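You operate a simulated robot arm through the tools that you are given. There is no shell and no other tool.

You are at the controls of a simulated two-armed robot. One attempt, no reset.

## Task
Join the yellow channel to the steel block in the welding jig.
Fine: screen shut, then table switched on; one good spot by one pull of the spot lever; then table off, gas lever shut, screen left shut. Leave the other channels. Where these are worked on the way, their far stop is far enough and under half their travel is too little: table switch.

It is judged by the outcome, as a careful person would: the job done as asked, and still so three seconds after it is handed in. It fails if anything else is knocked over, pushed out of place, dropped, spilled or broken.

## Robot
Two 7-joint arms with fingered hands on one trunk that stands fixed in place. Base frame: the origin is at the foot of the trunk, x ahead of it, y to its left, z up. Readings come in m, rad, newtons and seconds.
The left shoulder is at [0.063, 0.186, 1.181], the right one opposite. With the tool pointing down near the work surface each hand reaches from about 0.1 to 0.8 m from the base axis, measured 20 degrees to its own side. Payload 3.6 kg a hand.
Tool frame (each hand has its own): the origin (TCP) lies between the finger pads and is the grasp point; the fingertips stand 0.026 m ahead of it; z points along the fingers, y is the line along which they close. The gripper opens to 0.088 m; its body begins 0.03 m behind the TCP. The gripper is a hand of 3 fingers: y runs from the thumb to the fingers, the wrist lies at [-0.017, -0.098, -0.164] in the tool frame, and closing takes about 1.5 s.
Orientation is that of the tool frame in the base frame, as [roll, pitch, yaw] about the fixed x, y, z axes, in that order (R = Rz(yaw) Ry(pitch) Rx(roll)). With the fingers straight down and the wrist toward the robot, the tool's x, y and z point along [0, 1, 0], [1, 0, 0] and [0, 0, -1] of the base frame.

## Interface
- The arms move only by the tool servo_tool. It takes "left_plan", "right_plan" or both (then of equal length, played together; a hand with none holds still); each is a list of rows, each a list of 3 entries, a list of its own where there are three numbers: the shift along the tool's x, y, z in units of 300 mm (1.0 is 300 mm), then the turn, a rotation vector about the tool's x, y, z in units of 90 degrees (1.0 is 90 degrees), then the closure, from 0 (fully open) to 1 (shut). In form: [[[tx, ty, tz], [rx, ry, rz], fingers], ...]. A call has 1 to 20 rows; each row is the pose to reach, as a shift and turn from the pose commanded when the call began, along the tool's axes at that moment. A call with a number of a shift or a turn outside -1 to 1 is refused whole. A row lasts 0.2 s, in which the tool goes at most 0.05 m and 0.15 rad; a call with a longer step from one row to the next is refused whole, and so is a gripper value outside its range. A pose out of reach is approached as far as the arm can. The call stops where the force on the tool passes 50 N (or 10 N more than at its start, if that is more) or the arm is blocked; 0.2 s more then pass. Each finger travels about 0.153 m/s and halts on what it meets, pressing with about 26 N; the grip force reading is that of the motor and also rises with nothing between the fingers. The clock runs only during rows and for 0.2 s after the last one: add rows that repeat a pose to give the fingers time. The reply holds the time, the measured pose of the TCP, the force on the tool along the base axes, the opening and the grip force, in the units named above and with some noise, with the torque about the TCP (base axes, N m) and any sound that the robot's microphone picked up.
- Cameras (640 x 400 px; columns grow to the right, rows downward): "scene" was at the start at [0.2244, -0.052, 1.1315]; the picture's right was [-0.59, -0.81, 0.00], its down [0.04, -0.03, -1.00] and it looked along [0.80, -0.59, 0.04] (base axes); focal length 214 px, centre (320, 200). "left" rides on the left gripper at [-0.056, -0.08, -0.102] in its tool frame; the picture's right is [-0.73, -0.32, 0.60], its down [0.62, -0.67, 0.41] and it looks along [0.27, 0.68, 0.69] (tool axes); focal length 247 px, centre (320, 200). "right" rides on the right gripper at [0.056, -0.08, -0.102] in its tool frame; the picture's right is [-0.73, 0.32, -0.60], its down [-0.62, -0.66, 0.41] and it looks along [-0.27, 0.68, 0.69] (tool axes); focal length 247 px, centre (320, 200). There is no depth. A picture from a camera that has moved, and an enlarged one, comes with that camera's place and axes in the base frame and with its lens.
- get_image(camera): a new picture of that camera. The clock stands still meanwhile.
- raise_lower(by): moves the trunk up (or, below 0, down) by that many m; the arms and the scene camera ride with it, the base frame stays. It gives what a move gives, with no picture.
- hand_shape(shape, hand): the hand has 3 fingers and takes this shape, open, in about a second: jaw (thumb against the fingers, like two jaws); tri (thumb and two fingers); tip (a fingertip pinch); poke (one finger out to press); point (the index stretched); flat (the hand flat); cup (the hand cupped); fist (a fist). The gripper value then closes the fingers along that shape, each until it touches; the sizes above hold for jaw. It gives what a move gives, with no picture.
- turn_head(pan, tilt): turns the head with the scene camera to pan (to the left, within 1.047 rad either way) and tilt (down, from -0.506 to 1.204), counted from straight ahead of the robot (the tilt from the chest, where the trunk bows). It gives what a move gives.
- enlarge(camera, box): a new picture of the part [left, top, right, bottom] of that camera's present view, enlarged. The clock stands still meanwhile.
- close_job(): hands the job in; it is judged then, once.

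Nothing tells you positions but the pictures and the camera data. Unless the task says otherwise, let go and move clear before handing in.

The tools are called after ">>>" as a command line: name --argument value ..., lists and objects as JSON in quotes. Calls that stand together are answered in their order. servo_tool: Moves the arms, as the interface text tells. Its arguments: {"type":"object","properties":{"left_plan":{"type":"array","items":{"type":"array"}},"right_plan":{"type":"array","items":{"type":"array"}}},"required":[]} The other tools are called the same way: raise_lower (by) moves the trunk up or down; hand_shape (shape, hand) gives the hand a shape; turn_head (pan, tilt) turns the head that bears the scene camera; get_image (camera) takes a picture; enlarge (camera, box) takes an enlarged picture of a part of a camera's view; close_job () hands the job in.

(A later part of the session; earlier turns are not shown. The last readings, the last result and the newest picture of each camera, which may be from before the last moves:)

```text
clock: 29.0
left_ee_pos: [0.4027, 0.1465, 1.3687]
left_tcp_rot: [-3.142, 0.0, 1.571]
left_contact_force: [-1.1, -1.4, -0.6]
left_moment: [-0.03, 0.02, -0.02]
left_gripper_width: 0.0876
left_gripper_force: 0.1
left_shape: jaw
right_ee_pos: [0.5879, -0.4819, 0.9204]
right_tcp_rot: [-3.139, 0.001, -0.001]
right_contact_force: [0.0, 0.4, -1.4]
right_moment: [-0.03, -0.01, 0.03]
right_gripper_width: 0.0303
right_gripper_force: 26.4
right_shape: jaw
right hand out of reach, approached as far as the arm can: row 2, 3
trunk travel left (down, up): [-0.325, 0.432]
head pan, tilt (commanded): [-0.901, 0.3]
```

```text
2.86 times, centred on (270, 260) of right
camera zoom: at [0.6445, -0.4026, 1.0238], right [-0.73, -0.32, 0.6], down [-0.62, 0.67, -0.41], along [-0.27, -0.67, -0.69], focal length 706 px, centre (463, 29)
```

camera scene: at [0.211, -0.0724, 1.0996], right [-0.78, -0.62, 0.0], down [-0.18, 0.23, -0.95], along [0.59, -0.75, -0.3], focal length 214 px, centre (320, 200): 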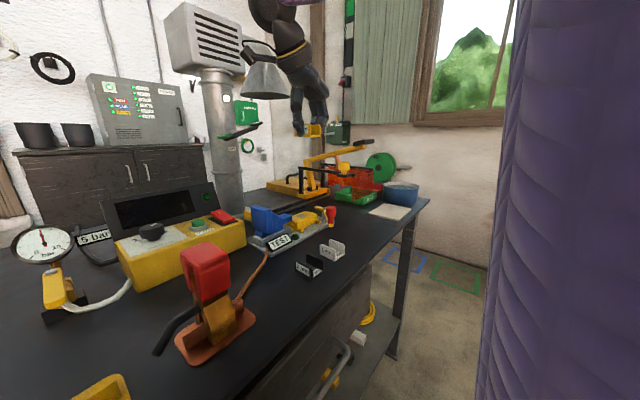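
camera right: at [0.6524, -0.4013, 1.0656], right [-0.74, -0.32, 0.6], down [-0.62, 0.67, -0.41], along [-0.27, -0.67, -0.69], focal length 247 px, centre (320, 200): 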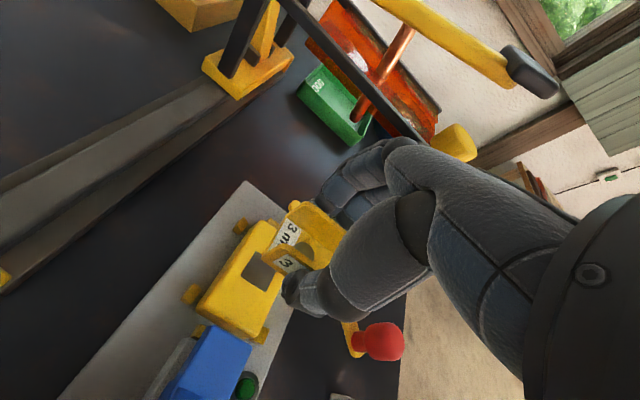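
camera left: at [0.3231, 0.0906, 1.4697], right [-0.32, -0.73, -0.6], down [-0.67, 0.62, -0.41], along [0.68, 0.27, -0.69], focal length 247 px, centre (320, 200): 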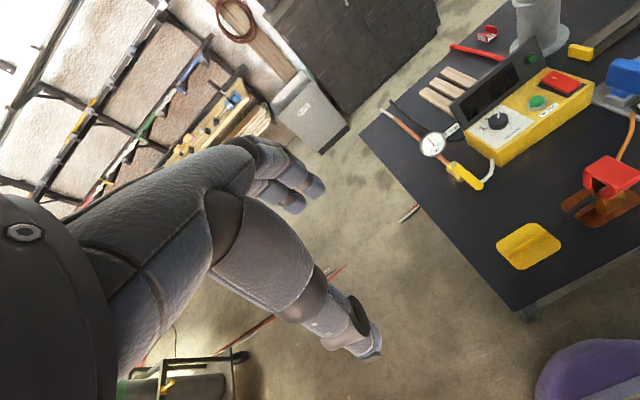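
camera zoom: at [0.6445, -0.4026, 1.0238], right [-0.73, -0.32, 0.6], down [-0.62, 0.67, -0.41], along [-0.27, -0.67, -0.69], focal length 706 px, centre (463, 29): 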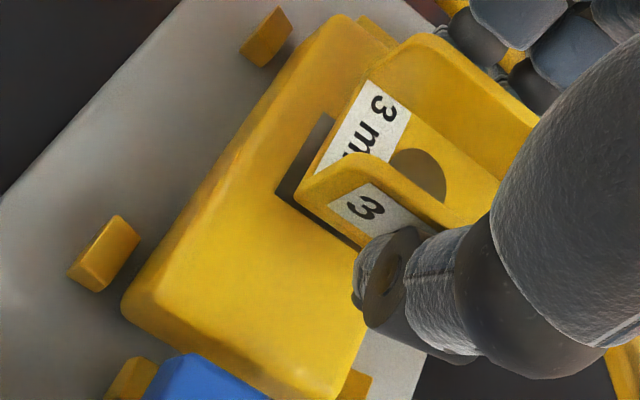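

The arm reached its limit in this pose at about z 0.92, roughly 13 mm short in x. I'll raise the hand, lower the trunk by 0.10 m to gain reach, and come down again.

>>> servo_tool --right_plan '[[[0.0, 0, -0.03], [0, 0, 0], 1.0], [[0.0, 0, -0.15], [0, 0, 0], 1.0], [[0.0, 0, -0.27], [0, 0, 0], 1.0], [[0.0, 0, -0.4], [0, 0, 0], 1.0], [[0, 0, -0.4], [0, 0, 0], 1.0]]'

>>> raise_lower --by -0.1

>>> get_image --camera "right"

>>> get_image --camera "scene"

```text
clock: 30.2
left_ee_pos: [0.405, 0.1454, 1.3676]
left_tcp_rot: [-3.141, 0.001, 1.572]
left_contact_force: [0.0, -0.3, 0.2]
left_moment: [-0.02, -0.01, -0.02]
left_gripper_width: 0.0876
left_gripper_force: 0.1
left_shape: jaw
right_ee_pos: [0.5925, -0.4822, 1.0383]
right_tcp_rot: [-3.14, 0.003, 0.001]
right_contact_force: [0.7, -0.8, -0.8]
right_moment: [0.02, -0.01, -0.01]
right_gripper_width: 0.0302
right_gripper_force: 26.4
right_shape: jaw
trunk travel left (down, up): [-0.325, 0.432]
head pan, tilt (commanded): [-0.901, 0.3]
```

```text
clock: 31.6
left_ee_pos: [0.404, 0.143, 1.2677]
left_tcp_rot: [-3.141, 0.001, 1.569]
left_contact_force: [-0.2, -0.1, 0.5]
left_moment: [-0.01, -0.01, -0.04]
left_gripper_width: 0.0877
left_gripper_force: 0.0
left_shape: jaw
right_ee_pos: [0.5893, -0.4817, 0.9399]
right_tcp_rot: [-3.14, -0.001, -0.002]
right_contact_force: [0.3, 0.6, 0.3]
right_moment: [0.01, 0.01, 0.01]
right_gripper_width: 0.0305
right_gripper_force: 25.8
right_shape: jaw
trunk travel left (down, up): [-0.225, 0.532]
head pan, tilt (commanded): [-0.901, 0.3]
```

```text
taken
camera right: at [0.6452, -0.4035, 1.0431], right [-0.74, -0.32, 0.6], down [-0.62, 0.67, -0.41], along [-0.27, -0.67, -0.69], focal length 247 px, centre (320, 200)
```

right: 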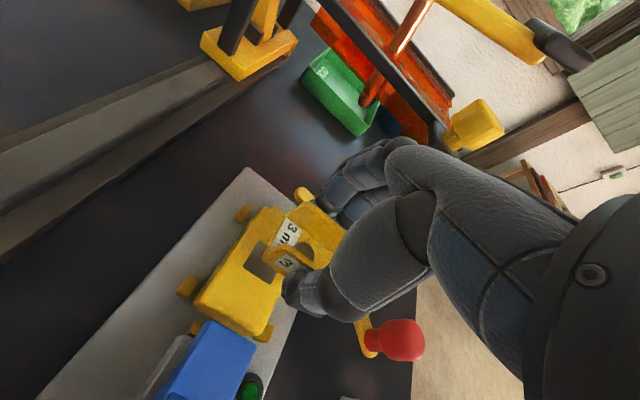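

```text
taken
camera scene: at [0.2277, -0.0724, 0.991], right [-0.78, -0.62, 0.0], down [-0.18, 0.23, -0.96], along [0.59, -0.75, -0.3], focal length 214 px, centre (320, 200)
```

scene: 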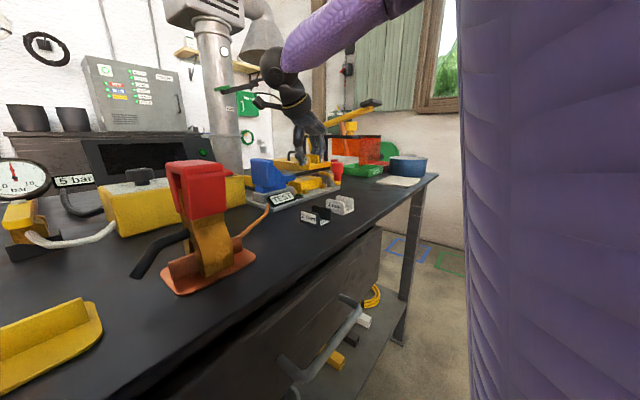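

>>> enlarge --camera "right" --box '[190, 190, 350, 330]'

>>> enlarge --camera "scene" --box '[220, 60, 380, 220]'

```text
2.86 times, centred on (270, 260) of right
camera zoom: at [0.6452, -0.4035, 1.0431], right [-0.74, -0.32, 0.6], down [-0.62, 0.67, -0.41], along [-0.27, -0.67, -0.69], focal length 706 px, centre (463, 29)
```

zoom: 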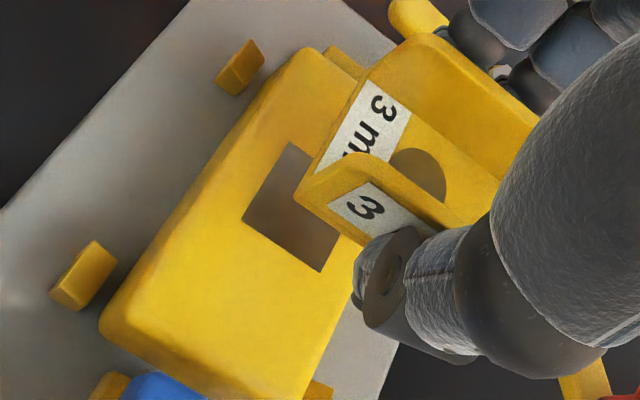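

```text
2.50 times, centred on (300, 140) of scene
camera zoom: at [0.2277, -0.0724, 0.991], right [-0.78, -0.62, 0.0], down [-0.18, 0.23, -0.96], along [0.59, -0.75, -0.3], focal length 536 px, centre (370, 350)
```

zoom: 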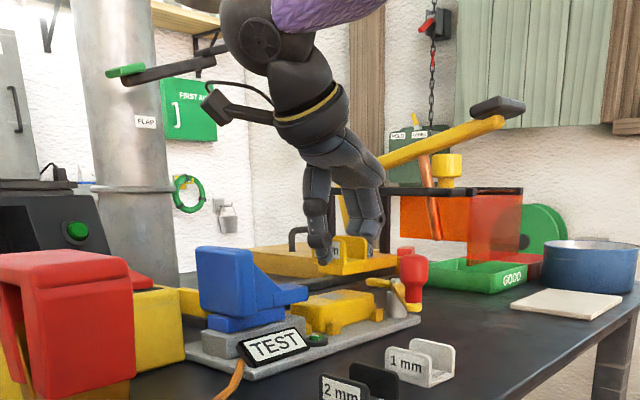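

>>> servo_tool --right_plan '[[[0.031, -0.005, 0.0], [0, 0, 0], 1.0], [[0.031, -0.005, 0.05], [0, 0, 0], 1.0], [[0.031, -0.005, 0.085], [0, 0, 0], 1.0], [[0.031, -0.005, 0.085], [0, 0, 0], 1.0]]'

>>> enlarge --camera "right" --box '[190, 190, 350, 330]'

>>> enlarge --camera "scene" --box '[260, 130, 360, 220]'

```text
clock: 32.6
left_ee_pos: [0.4036, 0.1436, 1.2677]
left_tcp_rot: [3.141, 0.0, 1.57]
left_contact_force: [0.6, 0.7, 0.9]
left_moment: [0.01, 0.02, 0.01]
left_gripper_width: 0.0878
left_gripper_force: 0.0
left_shape: jaw
right_ee_pos: [0.6002, -0.479, 0.914]
right_tcp_rot: [-3.139, 0.0, 0.002]
right_contact_force: [0.8, 0.3, -0.5]
right_moment: [-0.01, -0.03, 0.0]
right_gripper_width: 0.03
right_gripper_force: 25.9
right_shape: jaw
trunk travel left (down, up): [-0.225, 0.532]
head pan, tilt (commanded): [-0.901, 0.3]
```

```text
2.86 times, centred on (270, 260) of right
camera zoom: at [0.6556, -0.4001, 1.0162], right [-0.73, -0.32, 0.6], down [-0.62, 0.67, -0.41], along [-0.27, -0.67, -0.69], focal length 706 px, centre (463, 29)
```

zoom: 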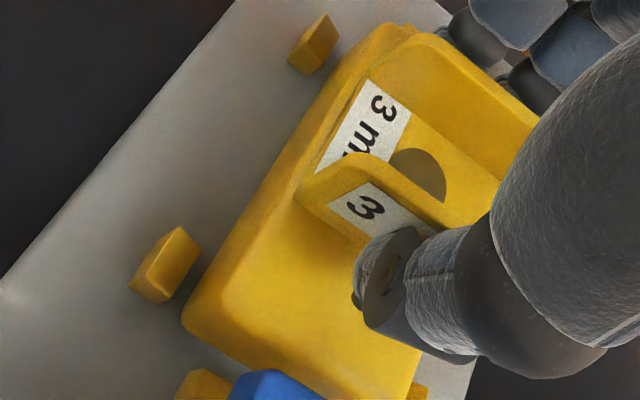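

```text
4.44 times, centred on (310, 175) of scene
camera zoom: at [0.2281, -0.0725, 0.9907], right [-0.78, -0.62, 0.0], down [-0.18, 0.23, -0.96], along [0.59, -0.75, -0.3], focal length 953 px, centre (364, 311)
```

zoom: 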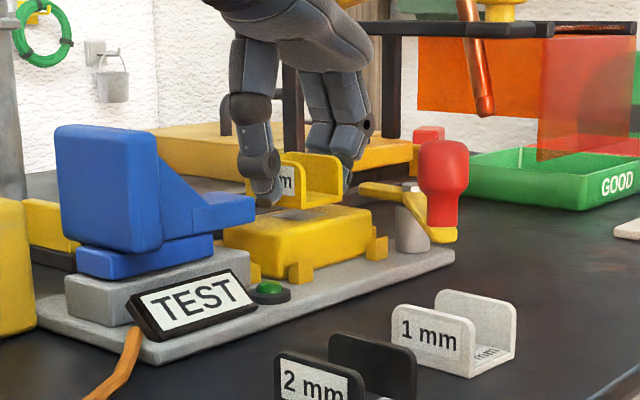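

>>> servo_tool --right_plan '[[[0.0, 0.003, 0.01], [0, 0, 0], 1.0], [[0.0, 0.003, 0.02], [0, 0, 0], 1.0]]'

>>> enlarge --camera "scene" --box '[280, 150, 340, 200]'

```text
clock: 33.2
left_ee_pos: [0.4051, 0.1438, 1.2669]
left_tcp_rot: [3.141, 0.001, 1.57]
left_contact_force: [0.0, -0.3, -0.4]
left_moment: [-0.01, 0.03, 0.02]
left_gripper_width: 0.0877
left_gripper_force: 0.1
left_shape: jaw
right_ee_pos: [0.5998, -0.4808, 0.908]
right_tcp_rot: [-3.14, 0.001, 0.003]
right_contact_force: [-0.5, 0.4, -0.8]
right_moment: [0.01, 0.04, 0.01]
right_gripper_width: 0.03
right_gripper_force: 25.7
right_shape: jaw
trunk travel left (down, up): [-0.225, 0.532]
head pan, tilt (commanded): [-0.901, 0.3]
```

```text
8.00 times, centred on (310, 175) of scene
camera zoom: at [0.2282, -0.0725, 0.9907], right [-0.78, -0.62, 0.0], down [-0.18, 0.23, -0.96], along [0.59, -0.75, -0.3], focal length 1716 px, centre (400, 400)
```

zoom: 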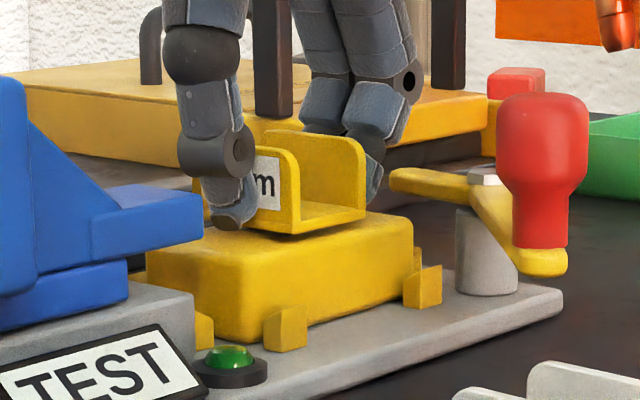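

>>> servo_tool --right_plan '[[[0.0, 0.0, 0.006], [0, 0, 0], 1.0], [[0.0, 0.0, 0.01], [0, 0, 0], 1.0]]'

>>> enlarge --camera "scene" --box '[290, 155, 340, 195]'

```text
clock: 33.8
left_ee_pos: [0.4044, 0.1439, 1.2678]
left_tcp_rot: [-3.141, 0.0, 1.571]
left_contact_force: [-0.6, -0.6, 0.8]
left_moment: [-0.01, 0.0, -0.01]
left_gripper_width: 0.0877
left_gripper_force: 0.0
left_shape: jaw
right_ee_pos: [0.5984, -0.4823, 0.9056]
right_tcp_rot: [3.141, 0.0, 0.0]
right_contact_force: [0.4, -0.1, -0.6]
right_moment: [-0.01, 0.02, 0.03]
right_gripper_width: 0.0302
right_gripper_force: 26.0
right_shape: jaw
trunk travel left (down, up): [-0.225, 0.532]
head pan, tilt (commanded): [-0.901, 0.3]
```

```text
10.00 times, centred on (315, 175) of scene
camera zoom: at [0.2281, -0.0724, 0.9908], right [-0.78, -0.62, 0.0], down [-0.18, 0.23, -0.96], along [0.59, -0.75, -0.3], focal length 2145 px, centre (370, 450)
```

zoom: 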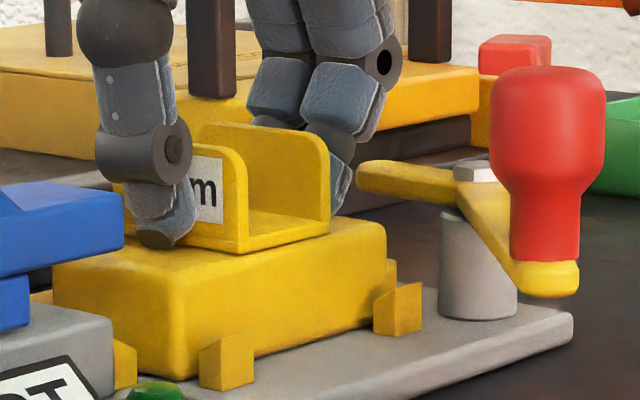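

>>> servo_tool --right_plan '[[[0.0, 0.0, 0.004], [0, 0, 0], 1.0], [[0.0, 0.0, 0.008], [0, 0, 0], 1.0]]'

>>> enlarge --camera "right" --box '[190, 190, 350, 330]'

```text
clock: 34.4
left_ee_pos: [0.4032, 0.1444, 1.2683]
left_tcp_rot: [3.141, 0.0, 1.572]
left_contact_force: [-0.4, -0.3, 0.0]
left_moment: [-0.01, -0.01, 0.0]
left_gripper_width: 0.0875
left_gripper_force: 0.2
left_shape: jaw
right_ee_pos: [0.5991, -0.4821, 0.9046]
right_tcp_rot: [-3.142, -0.005, 0.001]
right_contact_force: [-0.8, 0.0, 11.3]
right_moment: [0.02, 0.05, -0.03]
right_gripper_width: 0.0308
right_gripper_force: 25.7
right_shape: jaw
trunk travel left (down, up): [-0.225, 0.532]
head pan, tilt (commanded): [-0.901, 0.3]
```

```text
2.86 times, centred on (270, 260) of right
camera zoom: at [0.6546, -0.4025, 1.0073], right [-0.74, -0.32, 0.6], down [-0.62, 0.67, -0.41], along [-0.27, -0.68, -0.69], focal length 706 px, centre (463, 29)
```

zoom: 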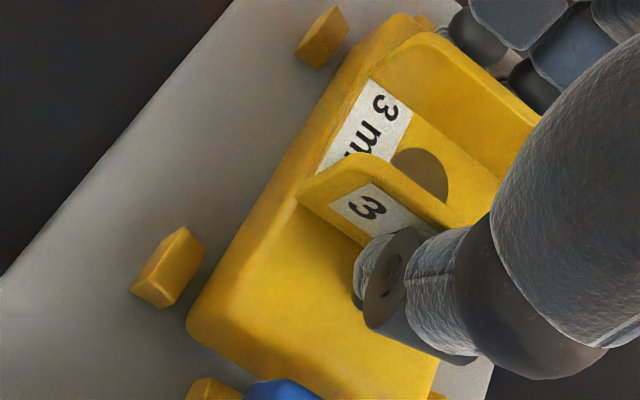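

The channel has touched down on the block (11 N). I'll ease the load slightly and open the fingers a little, keeping clear of the blue nose.

>>> servo_tool --right_plan '[[[0.0, 0.0, -0.003], [0, 0, 0], 1.0], [[0.0, 0.0, -0.003], [0, 0, 0], 0.62], [[0.0, 0.0, -0.003], [0, 0, 0], 0.55], [[0.0, 0.0, -0.003], [0, 0, 0], 0.5], [[0.0, 0.0, -0.003], [0, 0, 0], 0.5], [[0.0, 0.0, -0.003], [0, 0, 0], 0.5]]'

>>> enlarge --camera "right" --box '[190, 190, 350, 330]'

>>> enlarge --camera "scene" --box '[280, 145, 350, 200]'

```text
clock: 35.8
left_ee_pos: [0.4031, 0.1444, 1.2678]
left_tcp_rot: [-3.141, -0.001, 1.572]
left_contact_force: [-0.2, -0.4, -0.8]
left_moment: [0.03, 0.03, -0.03]
left_gripper_width: 0.0878
left_gripper_force: 0.1
left_shape: jaw
right_ee_pos: [0.6001, -0.4836, 0.9034]
right_tcp_rot: [-3.141, -0.001, 0.001]
right_contact_force: [0.3, -3.0, 8.9]
right_moment: [0.07, -0.05, -0.02]
right_gripper_width: 0.0416
right_gripper_force: 0.1
right_shape: jaw
trunk travel left (down, up): [-0.225, 0.532]
head pan, tilt (commanded): [-0.901, 0.3]
```

```text
2.86 times, centred on (270, 260) of right
camera zoom: at [0.6548, -0.4034, 1.0068], right [-0.74, -0.32, 0.6], down [-0.62, 0.67, -0.41], along [-0.27, -0.68, -0.69], focal length 706 px, centre (463, 29)
```

zoom: 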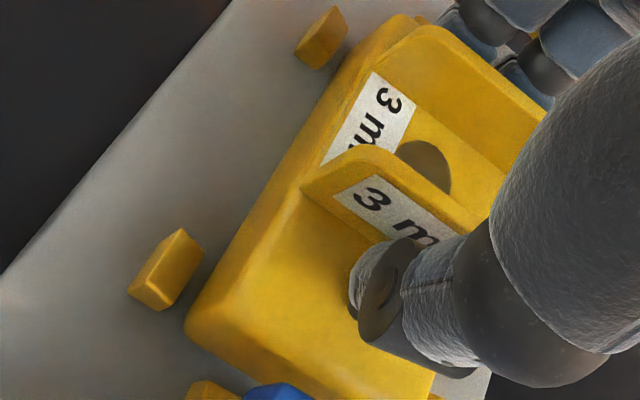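

```text
7.27 times, centred on (315, 172) of scene
camera zoom: at [0.2275, -0.0721, 0.9909], right [-0.78, -0.62, 0.0], down [-0.18, 0.23, -0.96], along [0.59, -0.75, -0.3], focal length 1560 px, centre (356, 400)
```

zoom: 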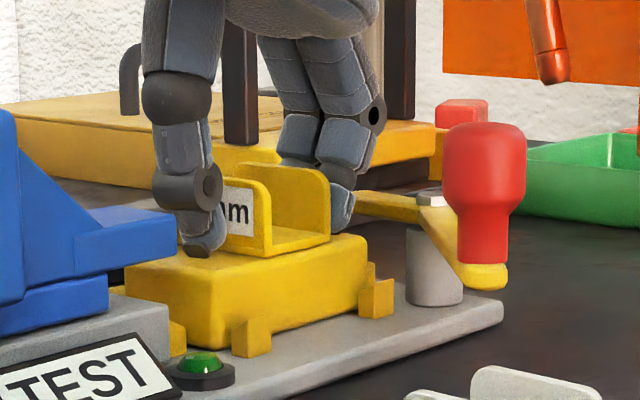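

>>> servo_tool --right_plan '[[[0.0, 0.0, -0.01], [0, 0, 0], 0.48], [[0.0, 0.0, -0.02], [0, 0, 0], 0.48], [[0.0, 0.0, -0.03], [0, 0, 0], 0.48]]'

>>> enlarge --camera "right" --box '[190, 190, 350, 330]'

>>> enlarge --camera "scene" --box '[280, 145, 350, 200]'

```text
clock: 36.6
left_ee_pos: [0.4044, 0.1442, 1.2676]
left_tcp_rot: [3.141, 0.0, 1.571]
left_contact_force: [-1.0, -0.3, -0.1]
left_moment: [0.01, 0.01, -0.03]
left_gripper_width: 0.0878
left_gripper_force: 0.1
left_shape: jaw
right_ee_pos: [0.5996, -0.4809, 0.9127]
right_tcp_rot: [-3.139, 0.002, 0.0]
right_contact_force: [-0.4, -0.1, 0.2]
right_moment: [-0.01, 0.02, 0.02]
right_gripper_width: 0.0449
right_gripper_force: 0.0
right_shape: jaw
trunk travel left (down, up): [-0.225, 0.532]
head pan, tilt (commanded): [-0.901, 0.3]
```

```text
2.86 times, centred on (270, 260) of right
camera zoom: at [0.6556, -0.4035, 1.0153], right [-0.73, -0.32, 0.6], down [-0.62, 0.67, -0.41], along [-0.27, -0.67, -0.69], focal length 706 px, centre (463, 29)
```

zoom: 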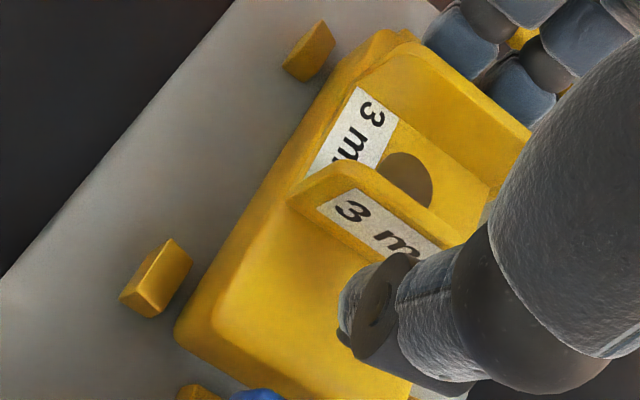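

```text
7.27 times, centred on (315, 172) of scene
camera zoom: at [0.2282, -0.0724, 0.9907], right [-0.78, -0.62, 0.0], down [-0.18, 0.23, -0.96], along [0.59, -0.75, -0.3], focal length 1560 px, centre (356, 400)
```

zoom: 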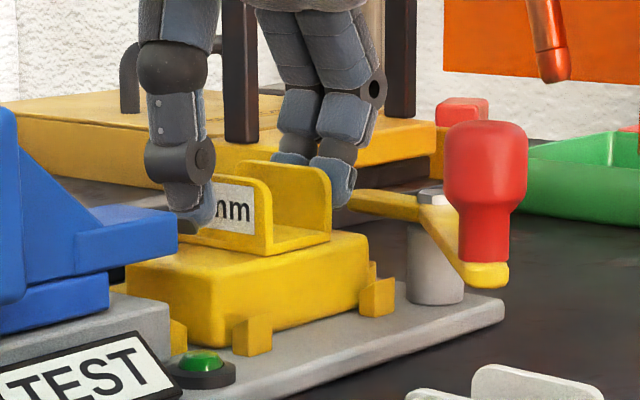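

The hand is free and the channel stands on the block. I'll lift straight up and check the centring from above.

>>> servo_tool --right_plan '[[[0.0, 0.0, -0.05], [0, 0, 0], 0.48], [[0.0, 0.0, -0.15], [0, 0, 0], 0.45], [[0.0, 0.0, -0.28], [0, 0, 0], 0.4], [[0, 0, -0.42], [0, 0, 0], 0.4], [[0, 0, -0.5], [0, 0, 0], 0.4]]'

>>> get_image --camera "right"

>>> enlarge --camera "right" --box '[190, 190, 350, 330]'

>>> get_image --camera "scene"

```text
clock: 37.8
left_ee_pos: [0.4044, 0.145, 1.2665]
left_tcp_rot: [-3.142, 0.001, 1.572]
left_contact_force: [-0.8, -0.1, -0.1]
left_moment: [0.01, 0.0, 0.0]
left_gripper_width: 0.0876
left_gripper_force: 0.0
left_shape: jaw
right_ee_pos: [0.6023, -0.4836, 1.0622]
right_tcp_rot: [-3.14, 0.003, 0.001]
right_contact_force: [1.2, 0.0, -0.3]
right_moment: [0.0, -0.03, 0.0]
right_gripper_width: 0.0526
right_gripper_force: 0.1
right_shape: jaw
trunk travel left (down, up): [-0.225, 0.532]
head pan, tilt (commanded): [-0.901, 0.3]
```

```text
taken
camera right: at [0.6585, -0.4044, 1.1644], right [-0.73, -0.32, 0.6], down [-0.62, 0.67, -0.41], along [-0.27, -0.67, -0.69], focal length 247 px, centre (320, 200)
```

right: 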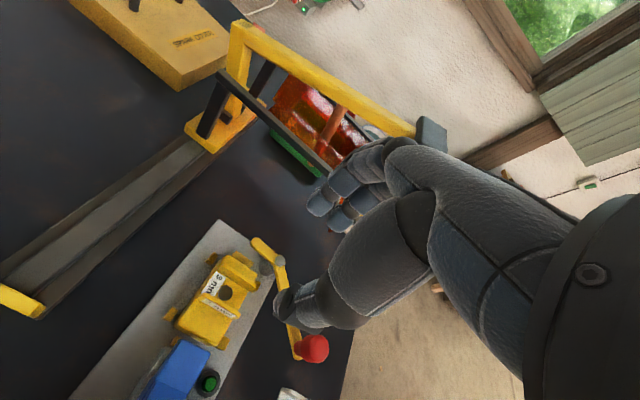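

```text
2.86 times, centred on (270, 260) of right
camera zoom: at [0.6585, -0.4044, 1.1644], right [-0.73, -0.32, 0.6], down [-0.62, 0.67, -0.41], along [-0.27, -0.67, -0.69], focal length 706 px, centre (463, 29)
```

zoom: 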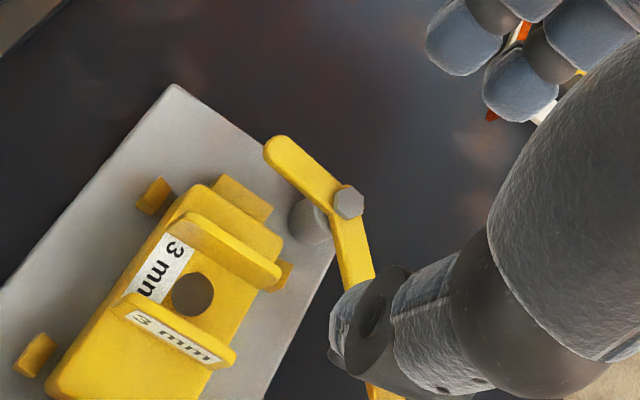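

```text
taken
camera scene: at [0.2281, -0.0724, 0.9907], right [-0.78, -0.62, 0.0], down [-0.18, 0.23, -0.96], along [0.59, -0.75, -0.3], focal length 214 px, centre (320, 200)
```

scene: 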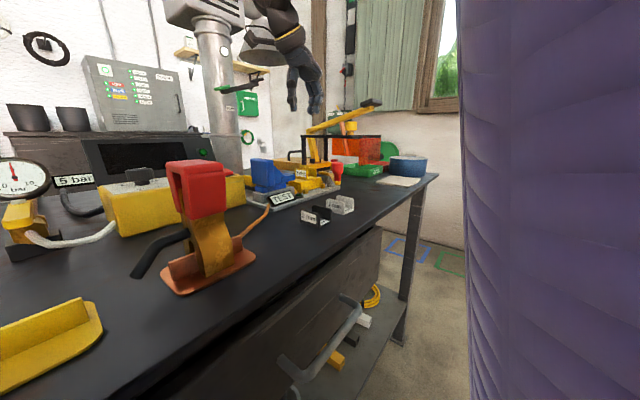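

>>> enlarge --camera "right" --box '[160, 230, 290, 350]'

>>> enlarge --camera "right" --box '[170, 10, 460, 200]'

```text
3.33 times, centred on (225, 290) of right
camera zoom: at [0.6585, -0.4044, 1.1644], right [-0.73, -0.32, 0.6], down [-0.62, 0.67, -0.41], along [-0.27, -0.67, -0.69], focal length 823 px, centre (637, -100)
```

zoom: 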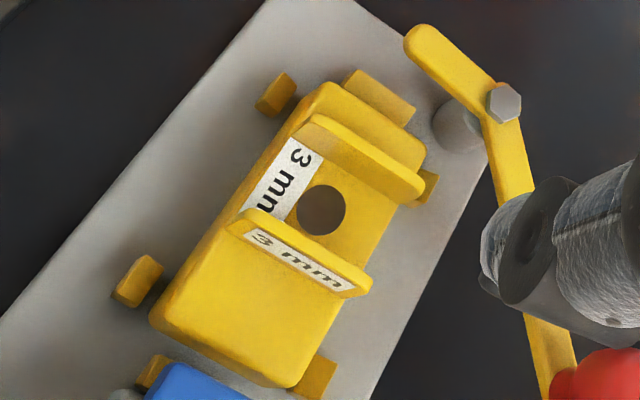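

```text
2.11 times, centred on (315, 105) of right
camera zoom: at [0.6585, -0.4044, 1.1644], right [-0.73, -0.32, 0.6], down [-0.62, 0.67, -0.41], along [-0.27, -0.67, -0.69], focal length 520 px, centre (330, 400)
```

zoom: 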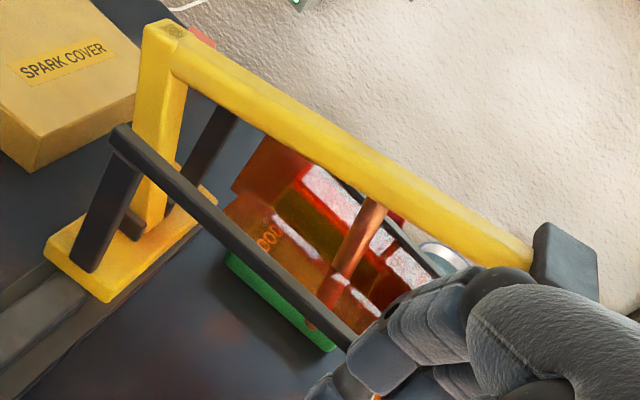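

The channel stands on the block with its disc within about 3 mm of the steel centre. Next is the screen; I'll pull the right hand up and back to view its yellow knob.

>>> servo_tool --right_plan '[[[-0.05, -0.01, -0.1], [0, 0, -0.08], 0.3], [[-0.13, -0.03, -0.2], [0, 0, -0.17], 0.2], [[-0.22, -0.05, -0.3], [0, 0, -0.26], 0], [[-0.31, -0.07, -0.37], [0, 0, -0.35], 0], [[-0.41, -0.09, -0.43], [0, 0, -0.44], 0], [[-0.5, -0.1, -0.467], [0, 0, -0.516], 0]]'

>>> get_image --camera "right"

>>> enlarge --camera "scene" --box '[280, 80, 440, 200]'

```text
clock: 39.2
left_ee_pos: [0.4029, 0.1442, 1.2674]
left_tcp_rot: [3.141, -0.001, 1.571]
left_contact_force: [-0.5, 0.2, 0.2]
left_moment: [0.0, -0.02, -0.02]
left_gripper_width: 0.0879
left_gripper_force: 0.1
left_shape: jaw
right_ee_pos: [0.4496, -0.4522, 1.2022]
right_tcp_rot: [-3.141, 0.0, 0.813]
right_contact_force: [0.4, -0.2, 0.9]
right_moment: [0.01, -0.04, 0.03]
right_gripper_width: 0.0877
right_gripper_force: 0.1
right_shape: jaw
trunk travel left (down, up): [-0.225, 0.532]
head pan, tilt (commanded): [-0.901, 0.3]
```

```text
taken
camera right: at [0.43, -0.3577, 1.3052], right [-0.27, -0.75, 0.6], down [-0.91, 0.01, -0.41], along [0.31, -0.66, -0.69], focal length 247 px, centre (320, 200)
```

right: 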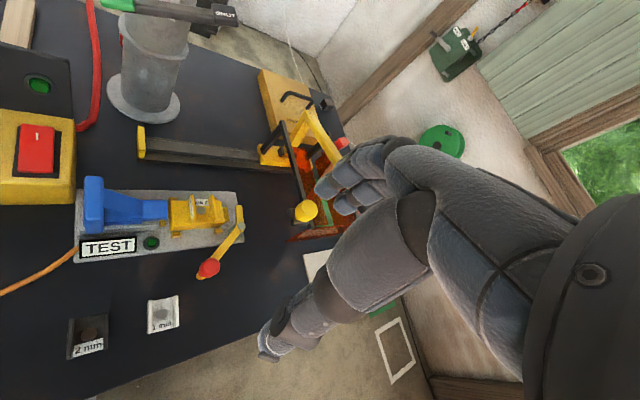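

```text
3.33 times, centred on (360, 140) of scene
camera zoom: at [0.2277, -0.0727, 0.9908], right [-0.78, -0.62, 0.0], down [-0.18, 0.23, -0.96], along [0.59, -0.75, -0.3], focal length 715 px, centre (187, 400)
```

zoom: 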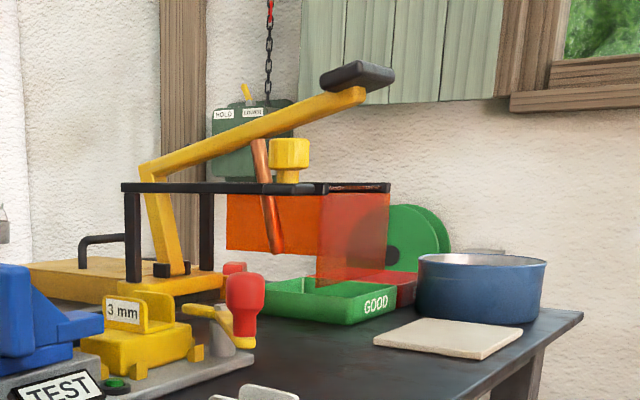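

>>> enlarge --camera "right" --box '[250, 100, 350, 250]'

>>> enlarge --camera "right" --box '[140, 170, 260, 290]'

```text
2.67 times, centred on (300, 175) of right
camera zoom: at [0.43, -0.3577, 1.3052], right [-0.27, -0.75, 0.6], down [-0.91, 0.01, -0.41], along [0.31, -0.66, -0.69], focal length 659 px, centre (373, 267)
```

zoom: 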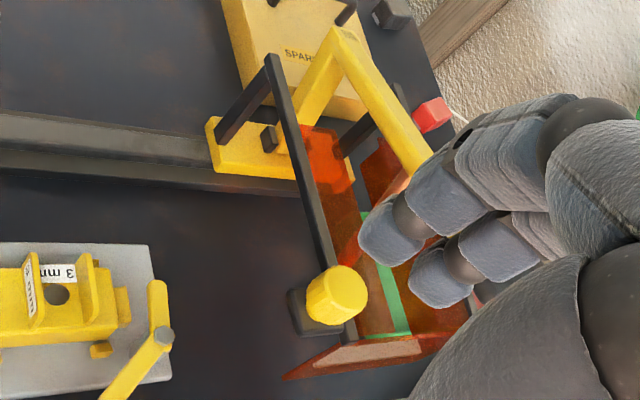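

```text
3.33 times, centred on (200, 230) of right
camera zoom: at [0.43, -0.3577, 1.3052], right [-0.27, -0.75, 0.6], down [-0.91, 0.01, -0.41], along [0.31, -0.66, -0.69], focal length 823 px, centre (720, 100)
```

zoom: 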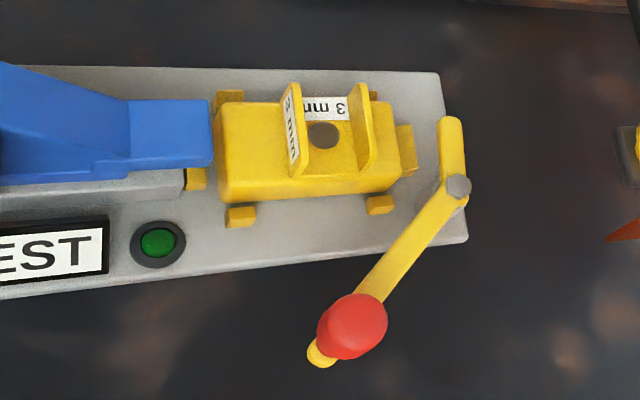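

The disc is confirmed at (0.6015, -0.4845), on the steel patch. The screen knob is near (0.541, -0.600), spanning z 1.001–1.022, and the front panel should clear the red jig knob by about 9 mm. I'll bring the right hand above the screen knob with the wrist toward the robot.

>>> servo_tool --right_plan '[[[-0.025, 0.093, 0.03], [0, 0, -0.08], 0.32], [[-0.05, 0.187, 0.06], [0, 0, -0.16], 0.32], [[-0.075, 0.28, 0.09], [0, 0, -0.24], 0.32], [[-0.1, 0.373, 0.12], [0, 0, -0.32], 0.32], [[-0.125, 0.467, 0.15], [0, 0, -0.4], 0.32], [[-0.149, 0.56, 0.174], [0, 0, -0.482], 0.32], [[-0.149, 0.56, 0.174], [0, 0, -0.482], 0.32]]'

>>> get_image --camera "right"

>>> enlarge --camera "scene" --box '[280, 40, 440, 200]'

```text
clock: 40.8
left_ee_pos: [0.4044, 0.1442, 1.268]
left_tcp_rot: [-3.141, -0.001, 1.571]
left_contact_force: [0.2, -0.1, 0.9]
left_moment: [-0.02, -0.02, -0.03]
left_gripper_width: 0.0875
left_gripper_force: 0.0
left_shape: jaw
right_ee_pos: [0.5395, -0.5984, 1.1499]
right_tcp_rot: [3.141, -0.001, 1.57]
right_contact_force: [0.1, -1.1, -0.7]
right_moment: [-0.01, -0.01, 0.04]
right_gripper_width: 0.0602
right_gripper_force: 0.1
right_shape: jaw
trunk travel left (down, up): [-0.225, 0.532]
head pan, tilt (commanded): [-0.901, 0.3]
```

```text
taken
camera right: at [0.4587, -0.5439, 1.2525], right [0.32, -0.74, 0.6], down [-0.67, -0.62, -0.41], along [0.68, -0.27, -0.69], focal length 247 px, centre (320, 200)
```

right: 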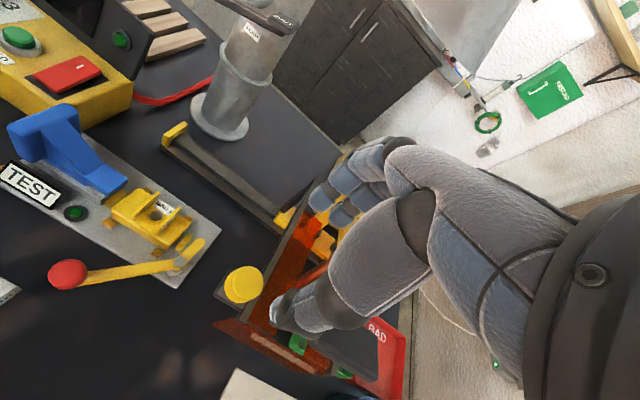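

```text
2.50 times, centred on (360, 120) of scene
camera zoom: at [0.2278, -0.0724, 0.9908], right [-0.78, -0.62, 0.0], down [-0.18, 0.23, -0.96], along [0.59, -0.75, -0.3], focal length 536 px, centre (220, 400)
```

zoom: 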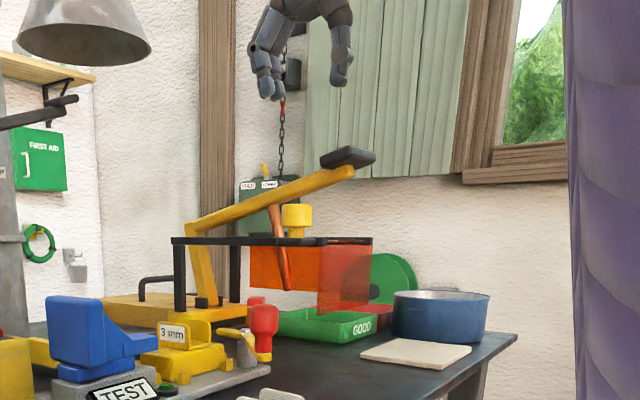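

The knob lies right under the grasp axis. I'll descend in steps to it.

>>> servo_tool --right_plan '[[[0, 0, 0.12], [0, 0, 0], 0.32], [[0, 0, 0.22], [0, 0, 0], 0.32], [[0, 0, 0.3], [0, 0, 0], 0.32], [[0, 0, 0.3], [0, 0, 0], 0.32]]'

>>> get_image --camera "right"

>>> enlarge --camera "scene" --box '[300, 60, 420, 180]'

```text
clock: 41.8
left_ee_pos: [0.4043, 0.1442, 1.267]
left_tcp_rot: [3.141, 0.0, 1.571]
left_contact_force: [0.1, 0.2, 0.0]
left_moment: [-0.03, -0.02, 0.0]
left_gripper_width: 0.0874
left_gripper_force: 0.2
left_shape: jaw
right_ee_pos: [0.5405, -0.5999, 1.0587]
right_tcp_rot: [3.141, -0.002, 1.567]
right_contact_force: [-0.1, -0.1, 0.4]
right_moment: [0.03, 0.01, -0.02]
right_gripper_width: 0.0601
right_gripper_force: 0.0
right_shape: jaw
trunk travel left (down, up): [-0.225, 0.532]
head pan, tilt (commanded): [-0.901, 0.3]
```

```text
taken
camera right: at [0.4601, -0.5442, 1.1618], right [0.32, -0.74, 0.6], down [-0.67, -0.62, -0.41], along [0.67, -0.27, -0.69], focal length 247 px, centre (320, 200)
```

right: 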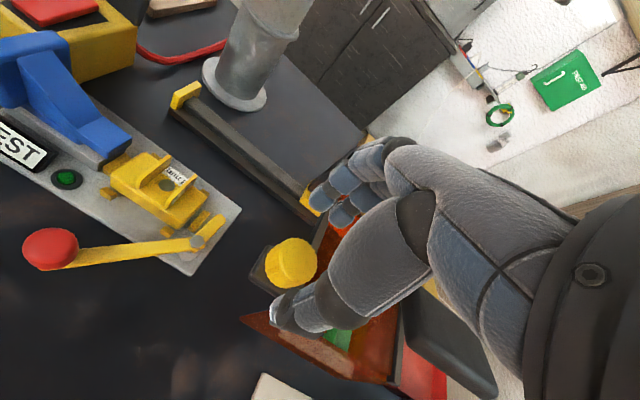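

```text
3.33 times, centred on (360, 120) of scene
camera zoom: at [0.2281, -0.0723, 0.9908], right [-0.78, -0.62, 0.0], down [-0.18, 0.23, -0.96], along [0.59, -0.75, -0.3], focal length 715 px, centre (187, 467)
```

zoom: 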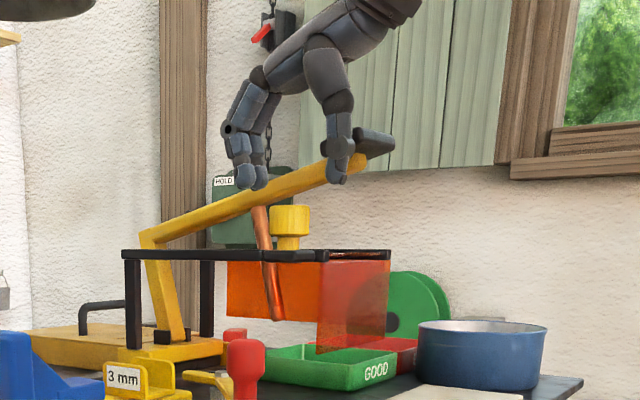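

>>> servo_tool --right_plan '[[[0, 0, 0.06], [0, 0, 0], 0.32], [[0, 0, 0.115], [0, 0, 0], 0.32]]'

>>> enlarge --camera "right" --box '[230, 180, 390, 340]'

>>> enlarge --camera "scene" --box '[320, 80, 400, 150]'

```text
clock: 42.4
left_ee_pos: [0.4053, 0.1441, 1.2668]
left_tcp_rot: [-3.14, -0.001, 1.571]
left_contact_force: [-0.1, -0.3, -0.6]
left_moment: [0.01, -0.02, 0.05]
left_gripper_width: 0.0879
left_gripper_force: 0.1
left_shape: jaw
right_ee_pos: [0.5393, -0.5988, 1.0253]
right_tcp_rot: [3.141, 0.001, 1.566]
right_contact_force: [-0.3, 0.2, 0.6]
right_moment: [0.0, 0.01, -0.02]
right_gripper_width: 0.0603
right_gripper_force: 0.1
right_shape: jaw
trunk travel left (down, up): [-0.225, 0.532]
head pan, tilt (commanded): [-0.901, 0.3]
```

```text
2.50 times, centred on (310, 260) of right
camera zoom: at [0.4593, -0.5439, 1.1281], right [0.32, -0.74, 0.6], down [-0.67, -0.62, -0.41], along [0.67, -0.27, -0.69], focal length 617 px, centre (345, 50)
```

zoom: 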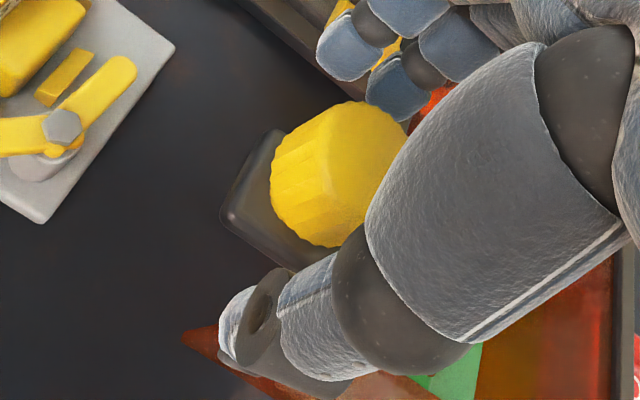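

```text
5.71 times, centred on (360, 115) of scene
camera zoom: at [0.2282, -0.0726, 0.9907], right [-0.78, -0.62, 0.0], down [-0.18, 0.23, -0.96], along [0.59, -0.75, -0.3], focal length 1226 px, centre (91, 686)
```

zoom: 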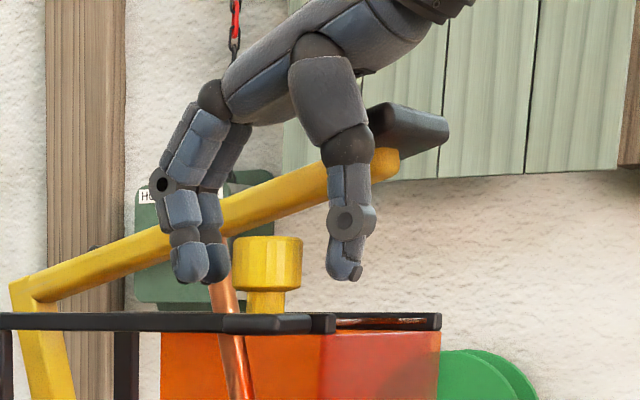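

The fingers straddle the knob. I'll close on it.

>>> servo_tool --right_plan '[[[0, 0, 0.005], [0, 0, 0], 0.45], [[0, 0, 0.005], [0, 0, 0], 0.55], [[0, 0, 0.005], [0, 0, 0], 0.65], [[0, 0, 0.005], [0, 0, 0], 0.8], [[0, 0, 0.005], [0, 0, 0], 0.9], [[0, 0, 0.005], [0, 0, 0], 0.9]]'

>>> enlarge --camera "scene" --box '[320, 80, 400, 150]'

```text
clock: 43.8
left_ee_pos: [0.4061, 0.1448, 1.2675]
left_tcp_rot: [-3.14, 0.0, 1.57]
left_contact_force: [1.2, -0.7, 0.4]
left_moment: [0.03, 0.0, -0.03]
left_gripper_width: 0.0877
left_gripper_force: 0.0
left_shape: jaw
right_ee_pos: [0.5423, -0.5998, 1.0237]
right_tcp_rot: [3.14, 0.0, 1.568]
right_contact_force: [16.6, -1.9, 5.2]
right_moment: [-0.12, -0.54, 0.23]
right_gripper_width: 0.0189
right_gripper_force: 26.5
right_shape: jaw
trunk travel left (down, up): [-0.225, 0.532]
head pan, tilt (commanded): [-0.901, 0.3]
```

```text
5.71 times, centred on (360, 115) of scene
camera zoom: at [0.2297, -0.0723, 0.9904], right [-0.78, -0.62, 0.0], down [-0.19, 0.23, -0.95], along [0.59, -0.75, -0.3], focal length 1226 px, centre (91, 686)
```

zoom: 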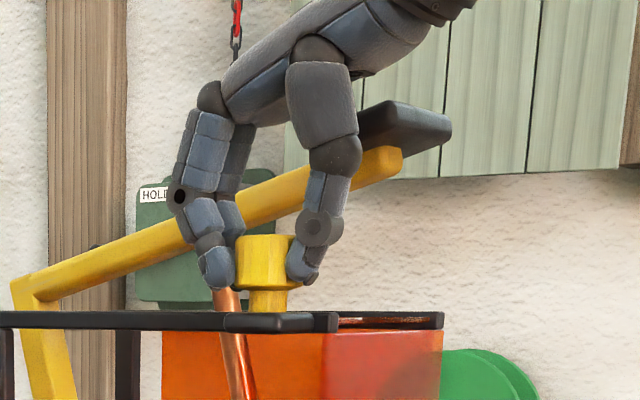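

The knob is held, with about 17 N of side load from a small offset. I'll ease 3 mm forward and start sliding the screen left by 20 mm as a test.

>>> servo_tool --right_plan '[[[0, 0.01, 0], [0, 0, 0], 0.9], [[0.02, 0.01, 0], [0, 0, 0], 0.9], [[0.04, 0.01, 0], [0, 0, 0], 0.9], [[0.067, 0.01, 0], [0, 0, 0], 0.9]]'

>>> enlarge --camera "scene" --box '[260, 60, 420, 220]'

```text
clock: 44.8
left_ee_pos: [0.4042, 0.1441, 1.2666]
left_tcp_rot: [-3.139, 0.0, 1.571]
left_contact_force: [0.3, -0.3, 0.1]
left_moment: [0.01, 0.0, -0.02]
left_gripper_width: 0.0876
left_gripper_force: 0.0
left_shape: jaw
right_ee_pos: [0.5431, -0.5788, 1.0233]
right_tcp_rot: [-3.14, 0.001, 1.567]
right_contact_force: [5.2, 0.1, 4.5]
right_moment: [-0.04, -0.14, 0.2]
right_gripper_width: 0.0196
right_gripper_force: 26.3
right_shape: jaw
trunk travel left (down, up): [-0.225, 0.532]
head pan, tilt (commanded): [-0.901, 0.3]
```

```text
2.50 times, centred on (340, 140) of scene
camera zoom: at [0.2283, -0.0721, 0.9907], right [-0.78, -0.62, 0.0], down [-0.18, 0.23, -0.96], along [0.59, -0.75, -0.3], focal length 536 px, centre (270, 350)
```

zoom: 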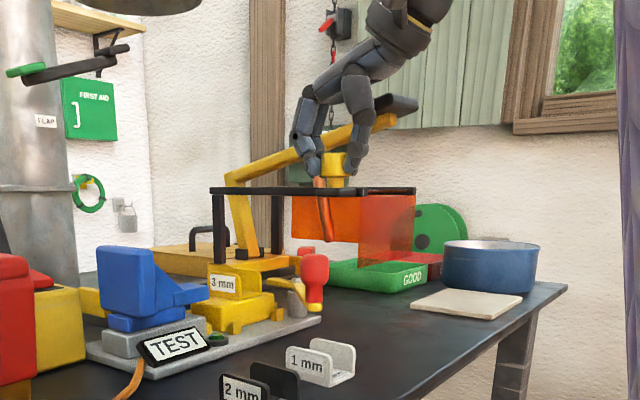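

The screen slides freely along its rail. I'll move it 0.10 m further and then check the gap between the front panel and the red knob.

>>> servo_tool --right_plan '[[[0.06, 0, 0], [0, 0, 0], 0.9], [[0.12, 0, 0], [0, 0, 0], 0.9], [[0.18, 0, 0], [0, 0, 0], 0.9], [[0.24, 0, 0], [0, 0, 0], 0.9], [[0.3, 0, 0], [0, 0, 0], 0.9], [[0.32, 0, 0], [0, 0, 0], 0.9]]'

>>> enlarge --camera "scene" --box '[260, 60, 420, 220]'

>>> get_image --camera "right"

```text
clock: 46.2
left_ee_pos: [0.4044, 0.1443, 1.2684]
left_tcp_rot: [3.141, 0.0, 1.57]
left_contact_force: [-0.1, 0.3, 0.6]
left_moment: [0.02, -0.01, 0.01]
left_gripper_width: 0.0877
left_gripper_force: 0.0
left_shape: jaw
right_ee_pos: [0.5443, -0.484, 1.0248]
right_tcp_rot: [-3.14, -0.003, 1.567]
right_contact_force: [3.4, -1.1, 3.7]
right_moment: [-0.07, -0.06, 0.18]
right_gripper_width: 0.0196
right_gripper_force: 25.9
right_shape: jaw
trunk travel left (down, up): [-0.225, 0.532]
head pan, tilt (commanded): [-0.901, 0.3]
```

```text
2.50 times, centred on (340, 140) of scene
camera zoom: at [0.2281, -0.0724, 0.9907], right [-0.78, -0.62, 0.0], down [-0.18, 0.23, -0.96], along [0.59, -0.75, -0.3], focal length 536 px, centre (270, 350)
```

zoom: 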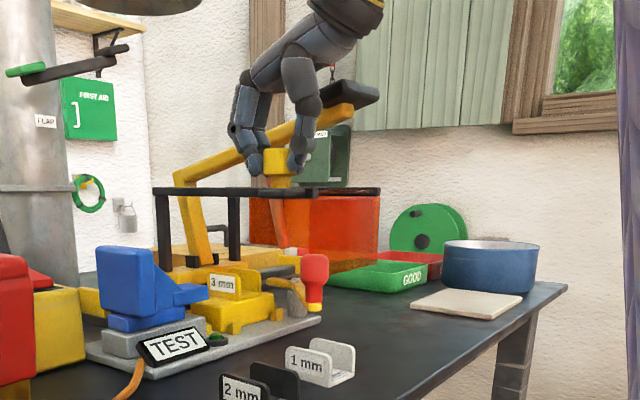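

```text
taken
camera right: at [0.4642, -0.4284, 1.1268], right [0.32, -0.74, 0.6], down [-0.67, -0.62, -0.41], along [0.67, -0.27, -0.69], focal length 247 px, centre (320, 200)
```

right: 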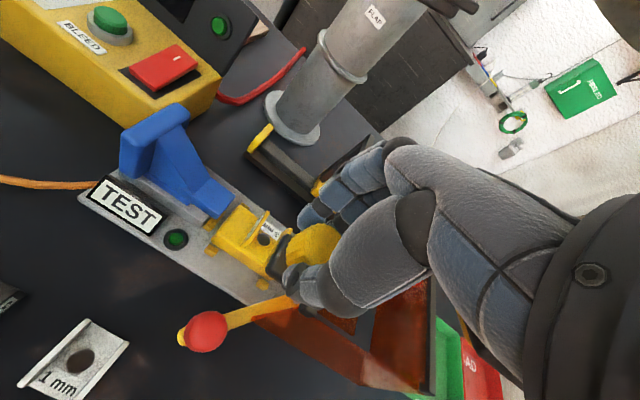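

>>> enlarge --camera "right" --box '[160, 220, 360, 380]'

>>> enlarge --camera "scene" --box '[310, 130, 390, 200]'

```text
2.50 times, centred on (260, 300) of right
camera zoom: at [0.4642, -0.4284, 1.1268], right [0.32, -0.74, 0.6], down [-0.67, -0.62, -0.41], along [0.67, -0.27, -0.69], focal length 617 px, centre (470, -50)
```

zoom: 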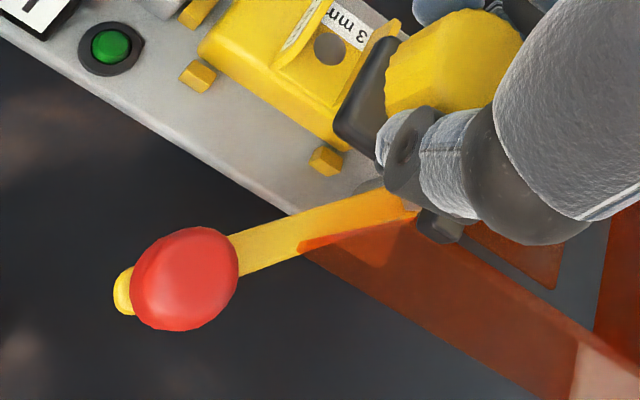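

```text
5.71 times, centred on (350, 165) of scene
camera zoom: at [0.2281, -0.0724, 0.9907], right [-0.78, -0.62, 0.0], down [-0.18, 0.23, -0.96], along [0.59, -0.75, -0.3], focal length 1226 px, centre (149, 400)
```

zoom: 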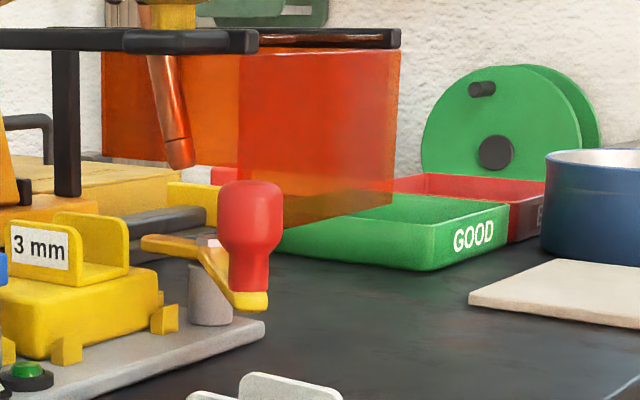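

The panel passes above the lever bar and behind the red knob with clearance. I'll continue sliding toward the stop, slowing near the end.

>>> servo_tool --right_plan '[[[0.06, 0, 0], [0, 0, 0], 0.9], [[0.12, 0, 0], [0, 0, 0], 0.9], [[0.18, 0, 0], [0, 0, 0], 0.9], [[0.22, 0, 0], [0, 0, 0], 0.9], [[0.25, 0, 0], [0, 0, 0], 0.9], [[0.27, 0, 0], [0, 0, 0], 0.9], [[0.285, 0, 0], [0, 0, 0], 0.9], [[0.3, 0, 0], [0, 0, 0], 0.9], [[0.315, 0, 0], [0, 0, 0], 0.9]]'

>>> enlarge --camera "scene" --box '[240, 60, 400, 220]'

>>> get_image --camera "right"

```text
clock: 48.2
left_ee_pos: [0.4056, 0.1428, 1.2671]
left_tcp_rot: [-3.14, -0.001, 1.572]
left_contact_force: [0.5, 0.3, 0.5]
left_moment: [0.0, 0.0, -0.02]
left_gripper_width: 0.0878
left_gripper_force: 0.1
left_shape: jaw
right_ee_pos: [0.545, -0.3896, 1.0242]
right_tcp_rot: [3.141, 0.0, 1.567]
right_contact_force: [8.1, -6.7, 0.8]
right_moment: [-0.15, -0.22, 0.17]
right_gripper_width: 0.02
right_gripper_force: 26.4
right_shape: jaw
trunk travel left (down, up): [-0.225, 0.532]
head pan, tilt (commanded): [-0.901, 0.3]
```

```text
2.50 times, centred on (320, 140) of scene
camera zoom: at [0.2288, -0.0734, 0.9905], right [-0.78, -0.62, 0.0], down [-0.18, 0.23, -0.95], along [0.59, -0.75, -0.3], focal length 536 px, centre (320, 350)
```

zoom: 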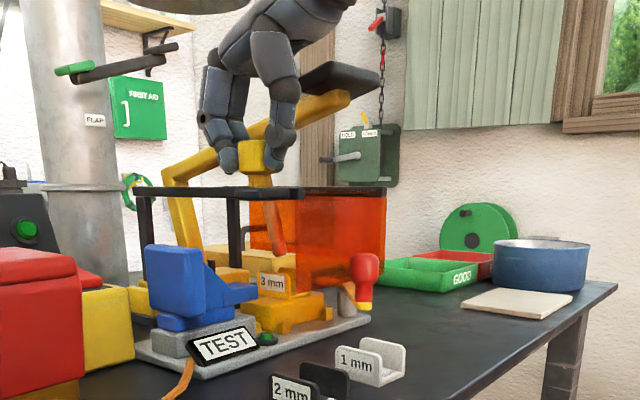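

```text
taken
camera right: at [0.464, -0.335, 1.1268], right [0.32, -0.74, 0.6], down [-0.67, -0.62, -0.41], along [0.67, -0.27, -0.69], focal length 247 px, centre (320, 200)
```

right: 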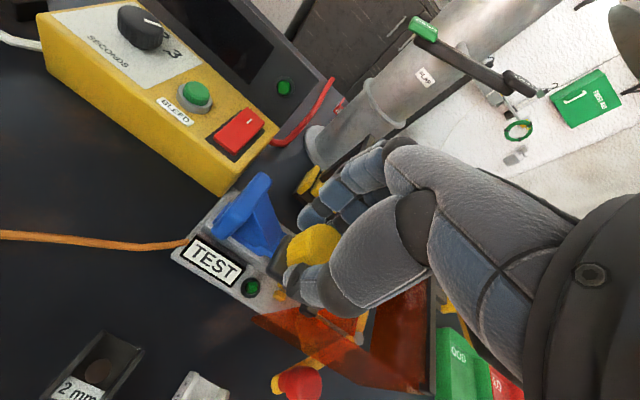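

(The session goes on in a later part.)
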